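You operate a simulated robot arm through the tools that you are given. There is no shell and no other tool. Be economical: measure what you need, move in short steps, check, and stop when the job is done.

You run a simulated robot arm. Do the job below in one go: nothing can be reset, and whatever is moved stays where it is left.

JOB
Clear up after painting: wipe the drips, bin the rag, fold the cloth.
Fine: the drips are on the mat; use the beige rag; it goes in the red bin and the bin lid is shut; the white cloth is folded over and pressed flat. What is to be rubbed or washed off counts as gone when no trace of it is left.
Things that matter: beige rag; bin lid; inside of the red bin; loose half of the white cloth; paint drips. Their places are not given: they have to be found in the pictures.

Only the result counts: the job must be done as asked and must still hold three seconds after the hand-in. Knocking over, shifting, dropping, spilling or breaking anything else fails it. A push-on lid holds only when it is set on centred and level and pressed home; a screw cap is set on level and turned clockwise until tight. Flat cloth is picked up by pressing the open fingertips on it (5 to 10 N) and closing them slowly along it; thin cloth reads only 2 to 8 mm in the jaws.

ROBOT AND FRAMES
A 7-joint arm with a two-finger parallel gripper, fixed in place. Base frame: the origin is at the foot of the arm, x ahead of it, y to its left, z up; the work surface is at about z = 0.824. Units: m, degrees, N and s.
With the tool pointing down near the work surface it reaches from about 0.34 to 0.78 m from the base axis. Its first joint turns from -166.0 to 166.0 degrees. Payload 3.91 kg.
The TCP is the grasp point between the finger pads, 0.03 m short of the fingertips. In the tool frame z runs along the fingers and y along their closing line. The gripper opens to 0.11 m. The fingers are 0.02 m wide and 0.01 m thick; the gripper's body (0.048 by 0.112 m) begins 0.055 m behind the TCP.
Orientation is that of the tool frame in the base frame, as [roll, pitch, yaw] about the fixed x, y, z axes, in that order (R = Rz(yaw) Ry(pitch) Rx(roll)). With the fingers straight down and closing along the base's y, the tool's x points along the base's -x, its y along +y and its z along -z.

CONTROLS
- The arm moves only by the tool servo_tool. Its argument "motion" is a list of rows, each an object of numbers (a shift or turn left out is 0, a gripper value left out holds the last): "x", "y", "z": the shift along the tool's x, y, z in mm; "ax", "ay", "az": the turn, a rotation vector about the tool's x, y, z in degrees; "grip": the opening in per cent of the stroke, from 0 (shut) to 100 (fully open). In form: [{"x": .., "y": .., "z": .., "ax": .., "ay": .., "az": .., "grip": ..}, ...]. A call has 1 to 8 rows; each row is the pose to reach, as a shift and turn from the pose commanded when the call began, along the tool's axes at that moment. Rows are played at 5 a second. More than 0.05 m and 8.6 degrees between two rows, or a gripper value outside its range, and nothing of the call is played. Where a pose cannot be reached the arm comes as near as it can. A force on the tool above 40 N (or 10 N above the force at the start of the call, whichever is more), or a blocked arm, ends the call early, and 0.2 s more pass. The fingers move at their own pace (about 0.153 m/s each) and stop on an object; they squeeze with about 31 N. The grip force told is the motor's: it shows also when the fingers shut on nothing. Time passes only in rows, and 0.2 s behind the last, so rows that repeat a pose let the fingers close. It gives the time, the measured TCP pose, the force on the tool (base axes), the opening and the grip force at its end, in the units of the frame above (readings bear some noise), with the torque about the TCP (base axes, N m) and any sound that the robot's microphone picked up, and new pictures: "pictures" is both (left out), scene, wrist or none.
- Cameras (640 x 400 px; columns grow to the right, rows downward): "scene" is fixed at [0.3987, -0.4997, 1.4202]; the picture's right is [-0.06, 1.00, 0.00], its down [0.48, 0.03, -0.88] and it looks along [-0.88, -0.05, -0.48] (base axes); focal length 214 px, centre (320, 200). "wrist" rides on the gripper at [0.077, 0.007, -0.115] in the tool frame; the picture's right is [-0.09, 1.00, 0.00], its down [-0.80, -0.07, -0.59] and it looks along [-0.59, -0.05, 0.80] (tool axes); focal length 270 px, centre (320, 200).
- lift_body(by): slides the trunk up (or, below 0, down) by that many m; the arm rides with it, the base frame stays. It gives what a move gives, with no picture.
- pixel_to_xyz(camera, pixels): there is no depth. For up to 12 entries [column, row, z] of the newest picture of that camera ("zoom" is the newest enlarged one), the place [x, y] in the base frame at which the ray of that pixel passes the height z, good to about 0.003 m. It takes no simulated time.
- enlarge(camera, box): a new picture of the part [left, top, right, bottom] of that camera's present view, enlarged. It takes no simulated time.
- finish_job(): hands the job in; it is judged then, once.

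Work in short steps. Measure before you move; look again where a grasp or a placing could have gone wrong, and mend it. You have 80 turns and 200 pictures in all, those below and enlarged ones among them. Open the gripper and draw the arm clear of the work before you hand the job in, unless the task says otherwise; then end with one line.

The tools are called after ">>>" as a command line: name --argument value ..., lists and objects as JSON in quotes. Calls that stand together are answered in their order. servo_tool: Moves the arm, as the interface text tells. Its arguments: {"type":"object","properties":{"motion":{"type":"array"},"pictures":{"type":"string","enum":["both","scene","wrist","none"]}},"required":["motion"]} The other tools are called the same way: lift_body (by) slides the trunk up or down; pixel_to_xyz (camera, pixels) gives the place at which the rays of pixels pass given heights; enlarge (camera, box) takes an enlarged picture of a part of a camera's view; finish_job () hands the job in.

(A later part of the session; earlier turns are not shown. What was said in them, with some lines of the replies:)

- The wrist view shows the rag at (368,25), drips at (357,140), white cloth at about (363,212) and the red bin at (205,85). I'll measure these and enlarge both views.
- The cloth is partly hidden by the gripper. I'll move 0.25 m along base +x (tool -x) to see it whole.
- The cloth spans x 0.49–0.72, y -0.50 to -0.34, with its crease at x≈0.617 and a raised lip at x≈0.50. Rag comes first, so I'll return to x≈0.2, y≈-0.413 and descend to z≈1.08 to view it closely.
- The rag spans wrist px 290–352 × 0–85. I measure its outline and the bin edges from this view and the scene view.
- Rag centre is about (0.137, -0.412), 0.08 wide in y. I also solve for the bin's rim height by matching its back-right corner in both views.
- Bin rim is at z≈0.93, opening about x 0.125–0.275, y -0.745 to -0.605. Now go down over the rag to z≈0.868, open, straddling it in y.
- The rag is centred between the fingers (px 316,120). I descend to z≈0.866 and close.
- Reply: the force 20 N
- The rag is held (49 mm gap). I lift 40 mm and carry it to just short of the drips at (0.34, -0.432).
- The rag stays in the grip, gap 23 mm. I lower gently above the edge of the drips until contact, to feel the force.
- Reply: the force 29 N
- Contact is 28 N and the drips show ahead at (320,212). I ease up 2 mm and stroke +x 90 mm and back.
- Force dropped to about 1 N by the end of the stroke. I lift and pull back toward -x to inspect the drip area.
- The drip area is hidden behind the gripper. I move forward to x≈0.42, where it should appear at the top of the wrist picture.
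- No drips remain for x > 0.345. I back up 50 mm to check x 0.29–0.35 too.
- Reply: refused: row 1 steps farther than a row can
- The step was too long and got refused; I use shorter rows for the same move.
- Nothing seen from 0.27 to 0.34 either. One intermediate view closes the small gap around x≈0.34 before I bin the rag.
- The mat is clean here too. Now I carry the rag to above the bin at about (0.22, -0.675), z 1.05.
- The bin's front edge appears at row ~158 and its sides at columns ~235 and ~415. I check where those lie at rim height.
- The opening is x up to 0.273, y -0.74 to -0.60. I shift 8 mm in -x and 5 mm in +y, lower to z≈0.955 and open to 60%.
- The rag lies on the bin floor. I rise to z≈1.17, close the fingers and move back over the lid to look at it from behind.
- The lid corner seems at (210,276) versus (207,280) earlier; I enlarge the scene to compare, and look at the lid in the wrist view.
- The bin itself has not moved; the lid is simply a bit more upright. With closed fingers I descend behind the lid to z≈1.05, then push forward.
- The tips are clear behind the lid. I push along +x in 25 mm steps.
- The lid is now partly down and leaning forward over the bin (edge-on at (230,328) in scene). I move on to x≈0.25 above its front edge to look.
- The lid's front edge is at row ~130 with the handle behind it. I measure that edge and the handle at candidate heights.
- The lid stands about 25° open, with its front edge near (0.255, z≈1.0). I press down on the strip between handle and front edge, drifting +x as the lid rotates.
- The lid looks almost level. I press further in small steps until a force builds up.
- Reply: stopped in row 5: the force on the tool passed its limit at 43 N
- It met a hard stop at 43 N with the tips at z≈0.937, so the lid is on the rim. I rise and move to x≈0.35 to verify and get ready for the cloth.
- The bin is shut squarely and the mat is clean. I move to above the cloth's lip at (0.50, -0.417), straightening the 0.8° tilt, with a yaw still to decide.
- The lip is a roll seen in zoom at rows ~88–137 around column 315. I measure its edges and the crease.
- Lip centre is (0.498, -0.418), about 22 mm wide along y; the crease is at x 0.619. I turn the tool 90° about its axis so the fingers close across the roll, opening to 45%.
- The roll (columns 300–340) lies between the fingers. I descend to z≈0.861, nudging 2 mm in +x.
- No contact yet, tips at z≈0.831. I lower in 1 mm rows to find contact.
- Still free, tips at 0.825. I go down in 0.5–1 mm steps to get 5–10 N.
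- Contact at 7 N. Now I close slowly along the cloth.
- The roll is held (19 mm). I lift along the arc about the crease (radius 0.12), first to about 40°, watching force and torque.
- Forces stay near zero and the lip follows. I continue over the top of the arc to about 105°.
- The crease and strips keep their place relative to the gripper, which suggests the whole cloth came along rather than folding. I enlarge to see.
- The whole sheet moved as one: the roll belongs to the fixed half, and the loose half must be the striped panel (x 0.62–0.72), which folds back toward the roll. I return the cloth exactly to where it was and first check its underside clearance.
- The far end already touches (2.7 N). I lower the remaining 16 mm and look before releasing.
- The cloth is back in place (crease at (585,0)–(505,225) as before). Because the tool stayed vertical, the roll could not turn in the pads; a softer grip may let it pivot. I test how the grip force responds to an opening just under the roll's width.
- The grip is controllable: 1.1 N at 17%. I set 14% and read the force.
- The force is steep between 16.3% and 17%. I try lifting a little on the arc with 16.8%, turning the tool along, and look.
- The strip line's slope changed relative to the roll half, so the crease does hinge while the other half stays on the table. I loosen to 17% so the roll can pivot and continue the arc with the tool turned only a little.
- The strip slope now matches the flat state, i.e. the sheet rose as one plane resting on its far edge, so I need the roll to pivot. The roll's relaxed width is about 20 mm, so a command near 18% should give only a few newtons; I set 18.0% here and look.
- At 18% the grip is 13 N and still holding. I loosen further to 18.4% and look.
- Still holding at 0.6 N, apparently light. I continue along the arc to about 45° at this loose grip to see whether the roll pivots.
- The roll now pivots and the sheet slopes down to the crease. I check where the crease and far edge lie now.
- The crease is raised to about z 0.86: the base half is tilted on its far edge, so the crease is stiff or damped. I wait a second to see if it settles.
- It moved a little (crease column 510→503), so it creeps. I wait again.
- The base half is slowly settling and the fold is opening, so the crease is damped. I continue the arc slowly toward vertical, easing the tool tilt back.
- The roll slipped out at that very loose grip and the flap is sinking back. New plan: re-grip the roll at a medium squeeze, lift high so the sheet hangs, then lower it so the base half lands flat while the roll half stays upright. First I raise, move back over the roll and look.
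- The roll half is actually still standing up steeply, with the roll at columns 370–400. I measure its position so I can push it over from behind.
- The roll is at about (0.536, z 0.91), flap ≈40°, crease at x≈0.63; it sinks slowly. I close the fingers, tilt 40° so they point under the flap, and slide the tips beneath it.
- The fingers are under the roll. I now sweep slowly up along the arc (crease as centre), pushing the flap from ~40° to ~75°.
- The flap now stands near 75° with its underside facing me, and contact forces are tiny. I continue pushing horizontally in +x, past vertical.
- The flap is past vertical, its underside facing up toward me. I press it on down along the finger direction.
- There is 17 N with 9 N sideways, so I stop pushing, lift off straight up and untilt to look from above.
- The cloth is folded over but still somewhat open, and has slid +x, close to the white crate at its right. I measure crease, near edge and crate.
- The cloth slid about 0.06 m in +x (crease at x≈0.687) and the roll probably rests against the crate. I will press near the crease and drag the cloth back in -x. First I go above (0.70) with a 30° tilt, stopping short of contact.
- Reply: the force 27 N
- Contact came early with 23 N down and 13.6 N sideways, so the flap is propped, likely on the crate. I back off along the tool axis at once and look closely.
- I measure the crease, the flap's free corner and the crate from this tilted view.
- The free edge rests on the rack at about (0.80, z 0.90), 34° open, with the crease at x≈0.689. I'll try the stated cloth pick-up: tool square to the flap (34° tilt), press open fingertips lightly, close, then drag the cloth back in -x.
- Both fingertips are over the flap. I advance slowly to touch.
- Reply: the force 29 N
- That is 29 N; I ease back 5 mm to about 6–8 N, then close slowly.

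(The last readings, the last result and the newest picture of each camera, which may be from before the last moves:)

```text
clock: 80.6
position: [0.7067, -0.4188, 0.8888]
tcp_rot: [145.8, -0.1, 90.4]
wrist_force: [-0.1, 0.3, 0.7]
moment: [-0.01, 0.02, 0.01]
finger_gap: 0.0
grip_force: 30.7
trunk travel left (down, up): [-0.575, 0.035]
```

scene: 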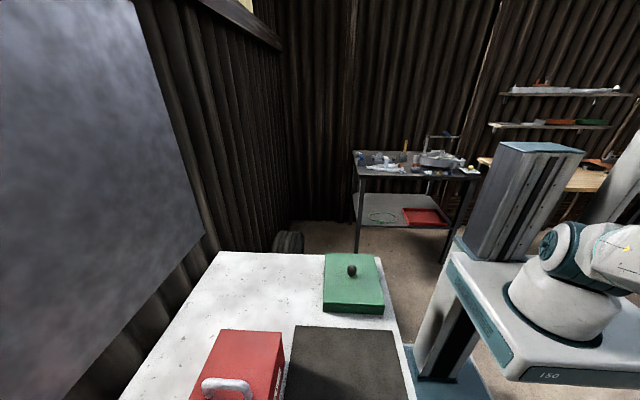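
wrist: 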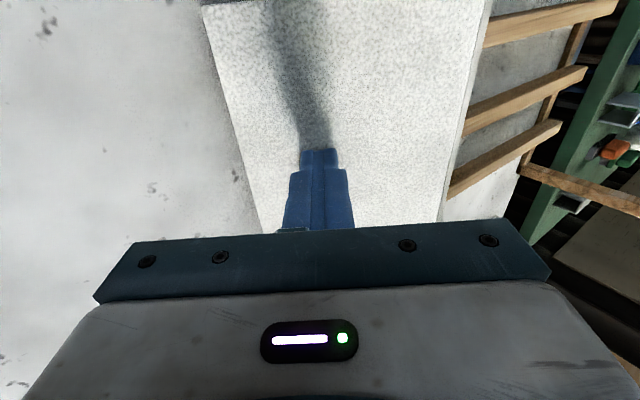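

Closed on nothing: the panel is stiff. Instead I'll hook the flap from its +y side with closed fingers pointing -y under its edge, and pull the whole cloth back in -x. I retreat, turn 50° about the tool's y, and go to a standoff beside the flap.

>>> servo_tool --motion '[{"z": -40}, {"z": -80, "ay": -7}, {"x": 20, "z": -105, "ay": -14}, {"x": 55, "y": 6, "z": -110, "ay": -22}, {"x": 90, "y": 10, "z": -110, "ay": -30}, {"x": 125, "y": 14, "z": -110, "ay": -38}, {"x": 150, "y": 17, "z": -110, "ay": -45}, {"x": 159, "y": 18, "z": -110, "ay": -50}]' --pictures "none"

>>> servo_tool --motion '[{"x": 25, "y": 1, "z": 29}, {"x": 49, "y": 2, "z": 59}, {"x": 73, "y": 2, "z": 88}, {"x": 73, "y": 2, "z": 100}, {"x": 73, "y": 2, "z": 100}]' --pictures "both"

```text
clock: 82.4
position: [0.6588, -0.2584, 0.9919]
tcp_rot: [133.3, 39.4, 56.5]
wrist_force: [0.6, -0.1, 0.5]
moment: [0.0, 0.01, 0.0]
finger_gap: 0.0
grip_force: 31.2
trunk travel left (down, up): [-0.575, 0.035]
```

```text
clock: 83.6
position: [0.7262, -0.2902, 0.8925]
tcp_rot: [133.6, 39.3, 56.6]
wrist_force: [-0.3, 0.3, 0.6]
moment: [0.05, -0.01, -0.02]
finger_gap: 0.0
grip_force: 30.8
trunk travel left (down, up): [-0.575, 0.035]
```

scene: 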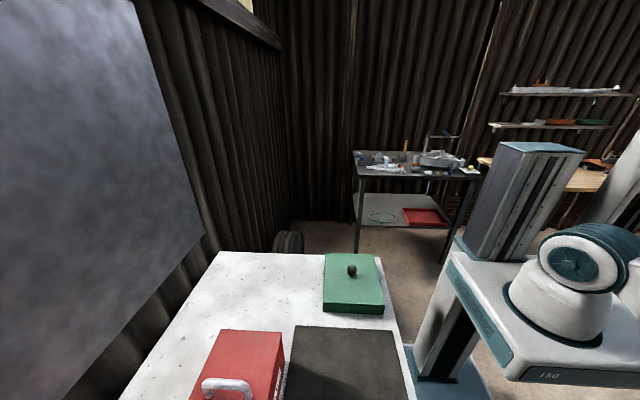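
wrist: 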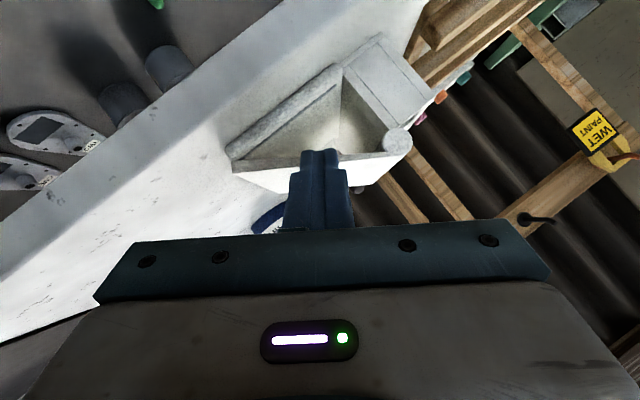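

This view shows the V from its open side, with the roll at (395,140). I enlarge it before inserting.

>>> enlarge --camera "wrist" --box '[200, 20, 440, 240]'

```text
1.82 times, centred on (320, 130) of wrist
```

zoom: 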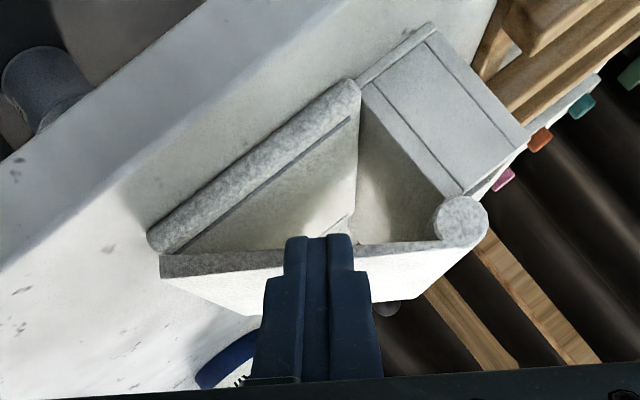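

The panels are about 1 cm thick, so I can pinch the flap's +y edge firmly, one finger below and one above, and drag the cloth rigidly. I measure the flap edge and the base, then back off and turn the tool 90° with the gripper half open.

>>> pixel_to_xyz --camera "zoom" --pixels '[[400, 250, 0.86], [400, 250, 0.88], [400, 250, 0.9], [300, 255, 0.85], [300, 255, 0.87], [300, 255, 0.89], [170, 262, 0.83], [170, 262, 0.85], [460, 220, 0.88], [460, 220, 0.9], [240, 180, 0.835], [360, 90, 0.835]]'

>>> servo_tool --motion '[{"z": -20, "az": 8, "grip": 41}, {"z": -40, "az": 16}, {"z": -40, "az": 24}, {"z": -40, "az": 32}, {"z": -40, "az": 40}, {"z": -40, "az": 48}, {"z": -40, "az": 56}, {"z": -40, "az": 64}]' --pictures "none"

>>> servo_tool --motion '[{"az": 8}, {"az": 16}, {"az": 24}, {"az": 26}, {"az": 26}]' --pictures "wrist"

```text
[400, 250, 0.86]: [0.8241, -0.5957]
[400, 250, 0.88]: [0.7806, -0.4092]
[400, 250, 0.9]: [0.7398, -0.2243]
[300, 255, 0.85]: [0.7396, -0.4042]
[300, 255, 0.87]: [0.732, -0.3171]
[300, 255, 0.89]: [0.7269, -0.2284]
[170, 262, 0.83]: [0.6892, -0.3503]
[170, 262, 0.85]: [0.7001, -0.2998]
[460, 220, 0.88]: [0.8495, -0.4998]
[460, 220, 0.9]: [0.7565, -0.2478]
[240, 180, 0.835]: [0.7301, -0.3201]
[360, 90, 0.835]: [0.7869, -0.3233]
```

```text
clock: 85.4
position: [0.7126, -0.2594, 0.9142]
tcp_rot: [123.2, -13.2, 17.1]
wrist_force: [0.4, 0.1, -0.2]
moment: [0.01, 0.0, 0.04]
finger_gap: 0.0451
grip_force: 0.0
trunk travel left (down, up): [-0.575, 0.035]
```

```text
clock: 86.6
position: [0.7125, -0.259, 0.9152]
tcp_rot: [130.1, -34.2, 0.1]
wrist_force: [0.1, -0.3, 0.9]
moment: [0.01, 0.01, 0.01]
finger_gap: 0.0449
grip_force: 0.0
trunk travel left (down, up): [-0.575, 0.035]
```

wrist: 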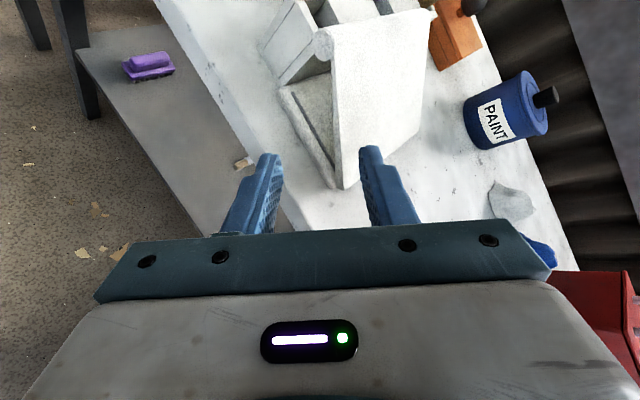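

The flap edge at y=-0.34 runs from (0.734, 0.865) to (0.765, 0.888). I flatten the tool by 28° so the pads align with the flap, reduce the opening to 30%, and stand off 55 mm from its edge.

>>> servo_tool --motion '[{"x": 1, "y": -4, "z": 11, "ax": -7, "grip": 30}, {"x": 2, "y": -8, "z": 22, "ax": -14}, {"x": 3, "y": -13, "z": 33, "ax": -21}, {"x": 4, "y": -17, "z": 44, "ax": -28}, {"x": 4, "y": -17, "z": 44, "ax": -28}, {"x": 4, "y": -17, "z": 44, "ax": -28}]' --pictures "wrist"

>>> enlarge --camera "wrist" --box '[220, 0, 440, 160]'

```text
clock: 88.0
position: [0.6523, -0.3134, 0.969]
tcp_rot: [106.0, -32.6, 1.5]
wrist_force: [-0.1, 0.0, -0.6]
moment: [-0.01, 0.0, -0.01]
finger_gap: 0.0332
grip_force: 0.0
out of reach, approached as far as the arm can: row 2, 3, 4, 5, 6
trunk travel left (down, up): [-0.575, 0.035]
```

wrist: 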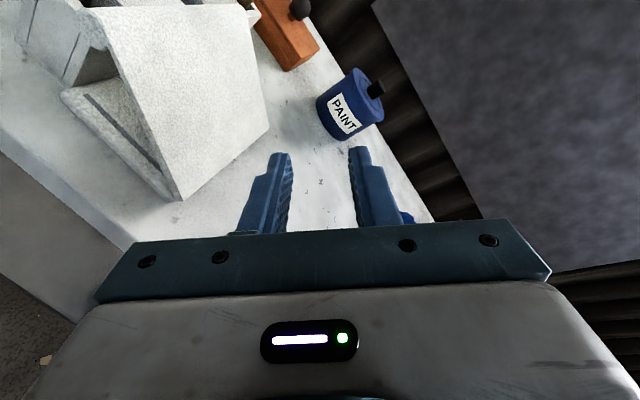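

```text
2.50 times, centred on (330, 80) of wrist
```

zoom: 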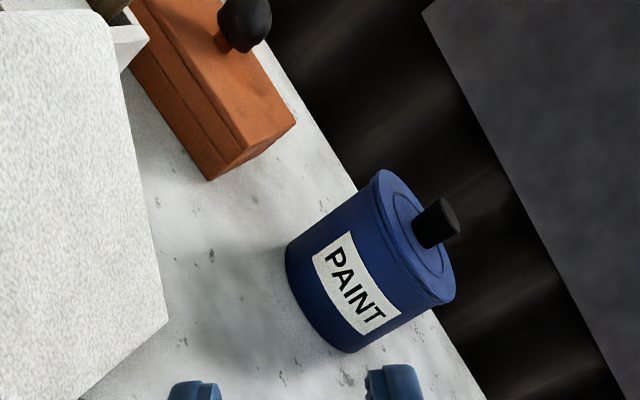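

That flattened pose is out of reach. I turn back 24° and back off slightly to learn the true commanded pose before a steeper pinch.

>>> servo_tool --motion '[{"z": -10, "ax": 8, "grip": 41}, {"z": -20, "ax": 16}, {"z": -30, "ax": 24}, {"z": -30, "ax": 24}]' --pictures "wrist"

```text
clock: 89.0
position: [0.651, -0.2819, 0.9775]
tcp_rot: [130.0, -32.6, 1.4]
wrist_force: [0.4, -0.6, -0.5]
moment: [-0.02, 0.0, 0.01]
finger_gap: 0.0451
grip_force: 0.0
trunk travel left (down, up): [-0.575, 0.035]
```

wrist: 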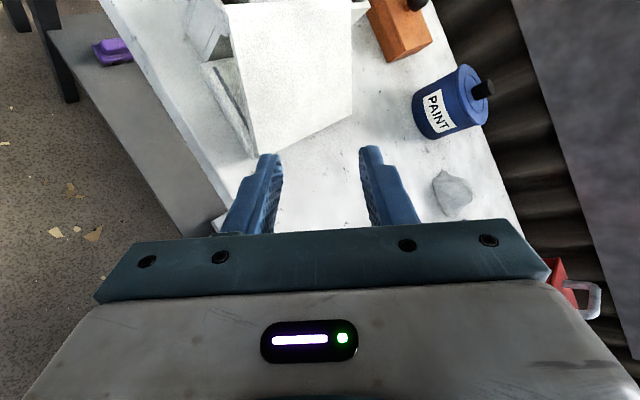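

The commanded pose follows the measured one. I now go to the standoff, insert so the lower finger slips under the flap's edge and the upper lies over it, and close.

>>> servo_tool --motion '[{"x": 8, "y": -18, "z": 23}, {"x": 16, "y": -36, "z": 47}, {"x": 24, "y": -53, "z": 70}, {"x": 24, "y": -53, "z": 90}, {"x": 24, "y": -53, "z": 110}, {"x": 24, "y": -53, "z": 124}, {"x": 24, "y": -53, "z": 135}, {"x": 24, "y": -53, "z": 135}]' --pictures "wrist"

>>> servo_tool --motion '[{"grip": 33}, {"grip": 25}, {"grip": 17}, {"grip": 9}, {"grip": 0}, {"grip": 0}]' --pictures "wrist"

```text
clock: 90.8
position: [0.7426, -0.3467, 0.8796]
tcp_rot: [130.0, -32.6, 1.4]
wrist_force: [0.0, -0.3, 0.6]
moment: [-0.03, 0.01, 0.02]
finger_gap: 0.0451
grip_force: 0.1
trunk travel left (down, up): [-0.575, 0.035]
```

wrist: 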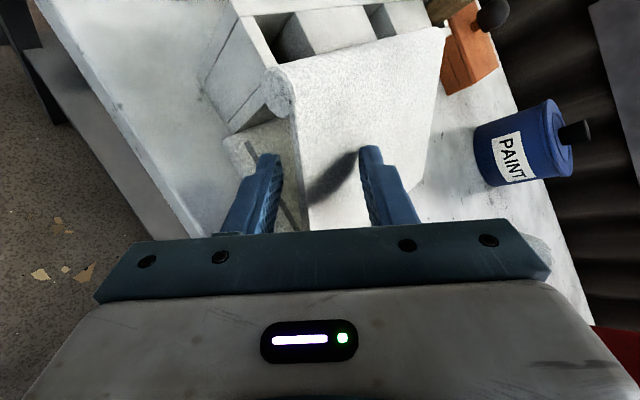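

```text
clock: 92.2
position: [0.7412, -0.3474, 0.8826]
tcp_rot: [130.0, -32.7, 1.5]
wrist_force: [-8.6, -10.6, 17.2]
moment: [-1.28, -0.09, -0.91]
finger_gap: 0.0328
grip_force: 31.1
trunk travel left (down, up): [-0.575, 0.035]
```

wrist: 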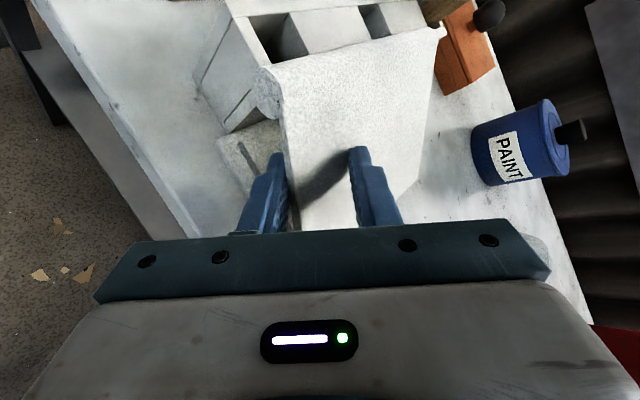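

It grips the flap edge as planned (33 mm across the diagonal). I raise a few mm, drag 75 mm in -x, set down, then open and withdraw along the finger axis.

>>> servo_tool --motion '[{"x": 4, "y": 5, "z": -4}, {"x": -8.6, "y": 11, "z": -9.5}, {"x": -21, "y": 17, "z": -15}, {"x": -34, "y": 23, "z": -20.5}, {"x": -46.5, "y": 29, "z": -26}, {"x": -59, "y": 35, "z": -32}, {"x": -63, "y": 31, "z": -28}, {"x": -63, "y": 31, "z": -28}]' --pictures "wrist"

>>> servo_tool --motion '[{"grip": 30}, {"grip": 42}, {"grip": 42}, {"z": -25}, {"z": -60}, {"z": -95}, {"z": -125}]' --pictures "wrist"

```text
clock: 94.0
position: [0.6667, -0.3457, 0.8849]
tcp_rot: [129.9, -32.7, 1.6]
wrist_force: [4.1, 6.7, 12.7]
moment: [-1.84, -0.11, 0.45]
finger_gap: 0.0229
grip_force: 31.5
trunk travel left (down, up): [-0.575, 0.035]
```

wrist: 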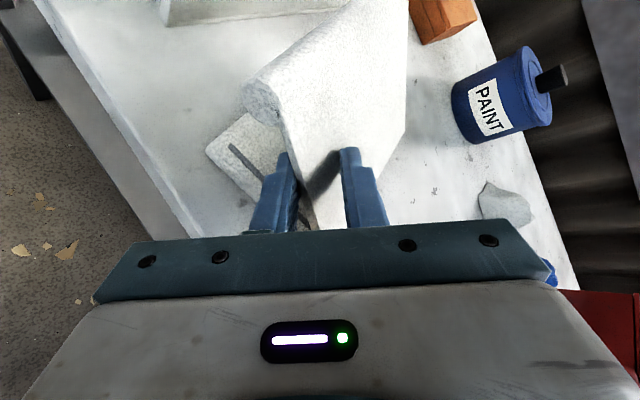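

```text
clock: 95.6
position: [0.6218, -0.254, 0.948]
tcp_rot: [130.0, -32.5, 1.4]
wrist_force: [0.2, -0.3, 0.3]
moment: [0.03, -0.03, -0.01]
finger_gap: 0.0462
grip_force: 0.0
trunk travel left (down, up): [-0.575, 0.035]
5 turns are left
```

wrist: 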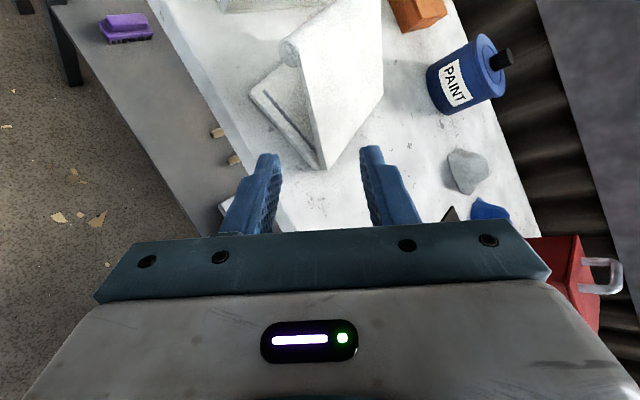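

The cloth is now clear of the rack with the flap about 32° open, and it sinks slowly under its own weight. I turn the tool upright over it with the gripper wide open and wait several seconds, then look.

>>> servo_tool --motion '[{"x": 16, "y": 20, "z": -16, "ax": 8, "grip": 100}, {"x": 32, "y": 39, "z": -32, "ax": 16}, {"x": 30, "y": 62, "z": 0, "ax": 24}, {"x": 28, "y": 85, "z": 30, "ax": 32}, {"x": 26, "y": 108, "z": 60, "ax": 40}, {"x": 24, "y": 130, "z": 85, "ax": 47}, {"x": 23, "y": 143, "z": 97, "ax": 50}, {"x": 23, "y": 143, "z": 97, "ax": 50}]' --pictures "none"

>>> servo_tool --motion '[{"z": 0}, {"z": 0}, {"z": 0}, {"z": 0}, {"z": 0}, {"z": 0}, {"z": 0}, {"z": 0}]' --pictures "wrist"

>>> servo_tool --motion '[{"z": 0}, {"z": 0}, {"z": 0}, {"z": 0}, {"z": 0}, {"z": 0}, {"z": 0}, {"z": 0}]' --pictures "none"

>>> servo_tool --motion '[{"z": 0}, {"z": 0}, {"z": 0}, {"z": 0}, {"z": 0}, {"z": 0}, {"z": 0}, {"z": 0}]' --pictures "none"

>>> servo_tool --motion '[{"z": 0}, {"z": 0}, {"z": 0}, {"z": 0}, {"z": 0}, {"z": 0}, {"z": 0}, {"z": 0}]' --pictures "wrist"

```text
clock: 97.4
position: [0.6192, -0.4205, 1.0039]
tcp_rot: [-180.0, -32.6, 1.5]
wrist_force: [0.1, -0.4, -0.4]
moment: [-0.01, 0.03, 0.01]
finger_gap: 0.1099
grip_force: 0.0
trunk travel left (down, up): [-0.575, 0.035]
```

```text
clock: 99.2
position: [0.6196, -0.4197, 1.0033]
tcp_rot: [179.9, -32.6, 1.4]
wrist_force: [-0.4, 0.0, 0.2]
moment: [0.01, -0.01, -0.01]
finger_gap: 0.1097
grip_force: 0.1
trunk travel left (down, up): [-0.575, 0.035]
```

wrist: 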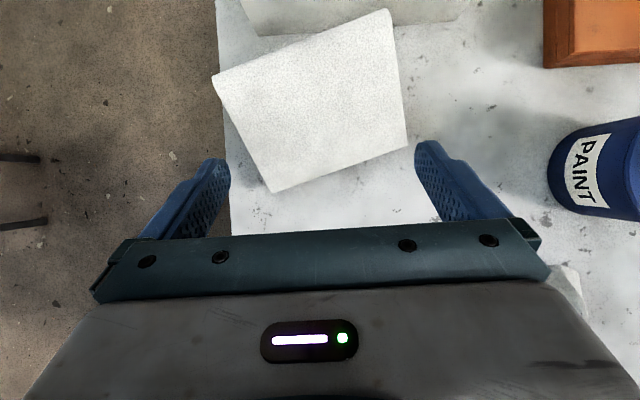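

```text
clock: 101.0
position: [0.6194, -0.4208, 1.0049]
tcp_rot: [-180.0, -32.6, 1.4]
wrist_force: [0.8, 0.0, -0.5]
moment: [0.01, 0.0, 0.01]
finger_gap: 0.11
grip_force: 0.1
trunk travel left (down, up): [-0.575, 0.035]
```

```text
clock: 102.8
position: [0.6204, -0.4219, 1.003]
tcp_rot: [179.9, -32.6, 1.4]
wrist_force: [0.2, -0.1, -0.7]
moment: [0.01, 0.03, 0.03]
finger_gap: 0.1101
grip_force: 0.1
trunk travel left (down, up): [-0.575, 0.035]
```

```text
clock: 104.6
position: [0.6198, -0.4212, 1.003]
tcp_rot: [-179.9, -32.7, 1.4]
wrist_force: [-0.4, 0.0, 0.5]
moment: [0.02, 0.0, 0.02]
finger_gap: 0.11
grip_force: 0.0
trunk travel left (down, up): [-0.575, 0.035]
4 turns are left
```

wrist: 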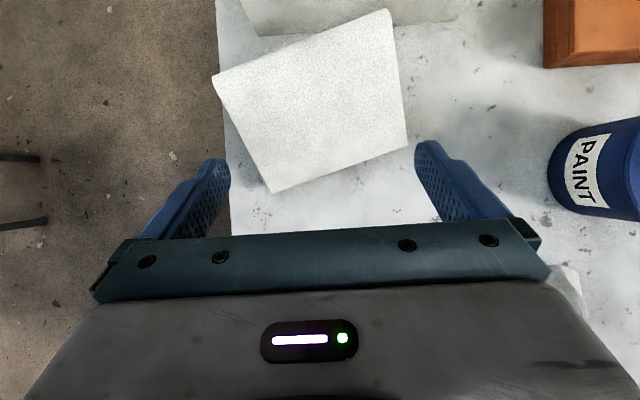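

The flap holds at about 32° (lip at z≈0.90 by the width ratio of its edges), so the crease has friction. I press it down near the lip with the spread fingers, following the lip's arc, then rise again to look.

>>> servo_tool --motion '[{"x": 20, "y": -2, "z": 42, "grip": 70}, {"x": 41, "y": -4, "z": 83}, {"x": 35, "y": -4, "z": 96}, {"x": 29, "y": -4, "z": 110}, {"x": 23, "y": -4, "z": 123}, {"x": 17, "y": -4, "z": 136}, {"x": 11, "y": -4, "z": 150}, {"x": 5, "y": -4, "z": 163}]' --pictures "wrist"

>>> servo_tool --motion '[{"z": 0}, {"z": 0}, {"x": 12, "z": -27}, {"x": 24, "z": -53}, {"x": 36, "z": -80}, {"x": 16, "y": 2, "z": -121}, {"x": -5, "y": 4, "z": -163}, {"x": -5, "y": 4, "z": -163}]' --pictures "wrist"

```text
clock: 106.4
position: [0.7127, -0.4138, 0.8714]
tcp_rot: [179.8, -33.0, 1.5]
wrist_force: [-2.5, 0.6, 12.8]
moment: [0.12, -0.04, -0.01]
finger_gap: 0.0769
grip_force: 0.1
trunk travel left (down, up): [-0.575, 0.035]
```

wrist: 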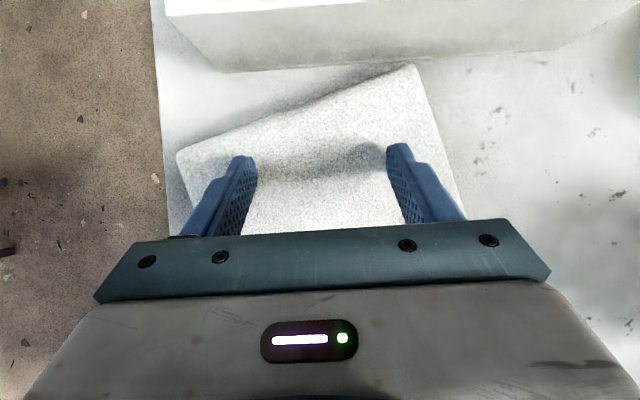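

```text
clock: 108.2
position: [0.6183, -0.4163, 1.0014]
tcp_rot: [179.9, -32.6, 1.6]
wrist_force: [-0.7, -0.4, -0.3]
moment: [0.02, -0.01, 0.01]
finger_gap: 0.0769
grip_force: 0.0
trunk travel left (down, up): [-0.575, 0.035]
3 turns are left
```

wrist: 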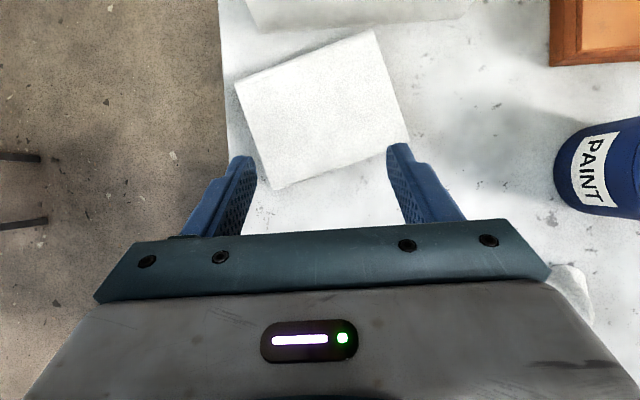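

The two edges now have nearly equal width (150 vs 140 px), so the flap lies down. I press it firmly once more near the lip and at the middle, then withdraw up and back and look.

>>> servo_tool --motion '[{"x": 20, "y": -2, "z": 42}, {"x": 41, "y": -4, "z": 83}, {"x": 29, "y": -4, "z": 110}, {"x": 17, "y": -4, "z": 136}, {"x": 8, "y": -4, "z": 155}, {"x": 4, "y": -4, "z": 163}, {"x": 3, "y": -4, "z": 165}, {"x": 3, "y": -4, "z": 165}]' --pictures "none"

>>> servo_tool --motion '[{"x": 11, "z": -17}, {"x": -2, "z": -25}, {"x": -14, "z": -33}, {"x": -20, "z": -24}, {"x": -25, "z": -16}, {"x": -26, "z": -14}, {"x": -26, "z": -14}]' --pictures "none"

>>> servo_tool --motion '[{"x": 20, "z": -31}, {"x": 40, "z": -62}, {"x": 60, "z": -93}, {"x": 70, "z": -109}, {"x": 50, "z": -130}, {"x": 28, "z": -150}, {"x": 28, "z": -150}]' --pictures "both"

```text
clock: 110.0
position: [0.7125, -0.4135, 0.8697]
tcp_rot: [179.7, -33.1, 1.6]
wrist_force: [3.5, -3.0, 28.9]
moment: [0.55, -0.36, 0.08]
finger_gap: 0.077
grip_force: 0.0
trunk travel left (down, up): [-0.575, 0.035]
```

```text
clock: 111.6
position: [0.6816, -0.415, 0.8708]
tcp_rot: [179.6, -33.3, 1.5]
wrist_force: [-0.1, -2.3, 39.4]
moment: [0.91, -0.26, 0.13]
finger_gap: 0.077
grip_force: 0.1
trunk travel left (down, up): [-0.575, 0.035]
```

```text
clock: 113.2
position: [0.6257, -0.4154, 1.0038]
tcp_rot: [-180.0, -32.5, 1.4]
wrist_force: [-0.3, -1.1, -0.6]
moment: [0.01, 0.01, -0.03]
finger_gap: 0.0768
grip_force: 0.0
trunk travel left (down, up): [-0.575, 0.035]
2 turns are left
```

scene: 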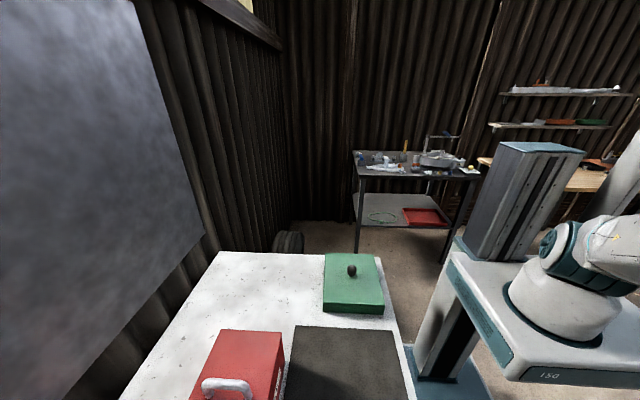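
wrist: 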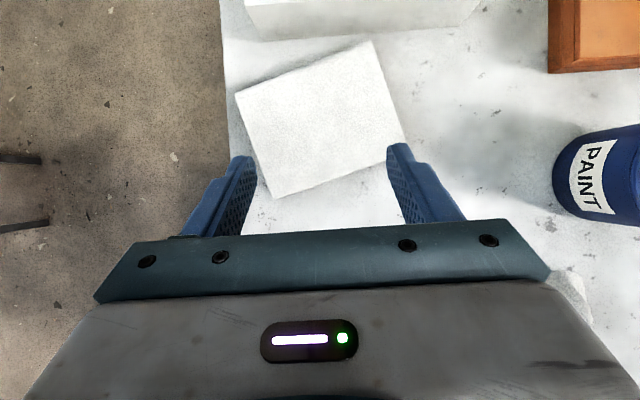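

The fold lies flat and clear of the rack, and the bin is still shut. I open fully, withdraw the arm higher, and hand in.

>>> servo_tool --motion '[{"x": 20, "z": -31, "grip": 100}, {"x": 40, "z": -62}, {"x": 40, "z": -62}]' --pictures "none"

>>> finish_job

```text
clock: 114.0
position: [0.6267, -0.414, 1.0785]
tcp_rot: [180.0, -32.5, 1.4]
wrist_force: [0.0, 0.2, 0.2]
moment: [-0.01, -0.02, 0.0]
finger_gap: 0.1101
grip_force: 0.1
trunk travel left (down, up): [-0.575, 0.035]
```

```text
The job is handed in.
```

The drips are wiped off the mat, the beige rag is in the red bin with its lid shut, and the white cloth is folded over and pressed flat; the cloth ended up turned about 14° and slightly off its starting place, and its flap leaned on the white rack during folding, so the rack could have shifted by up to about 1 cm, which I could not confirm.
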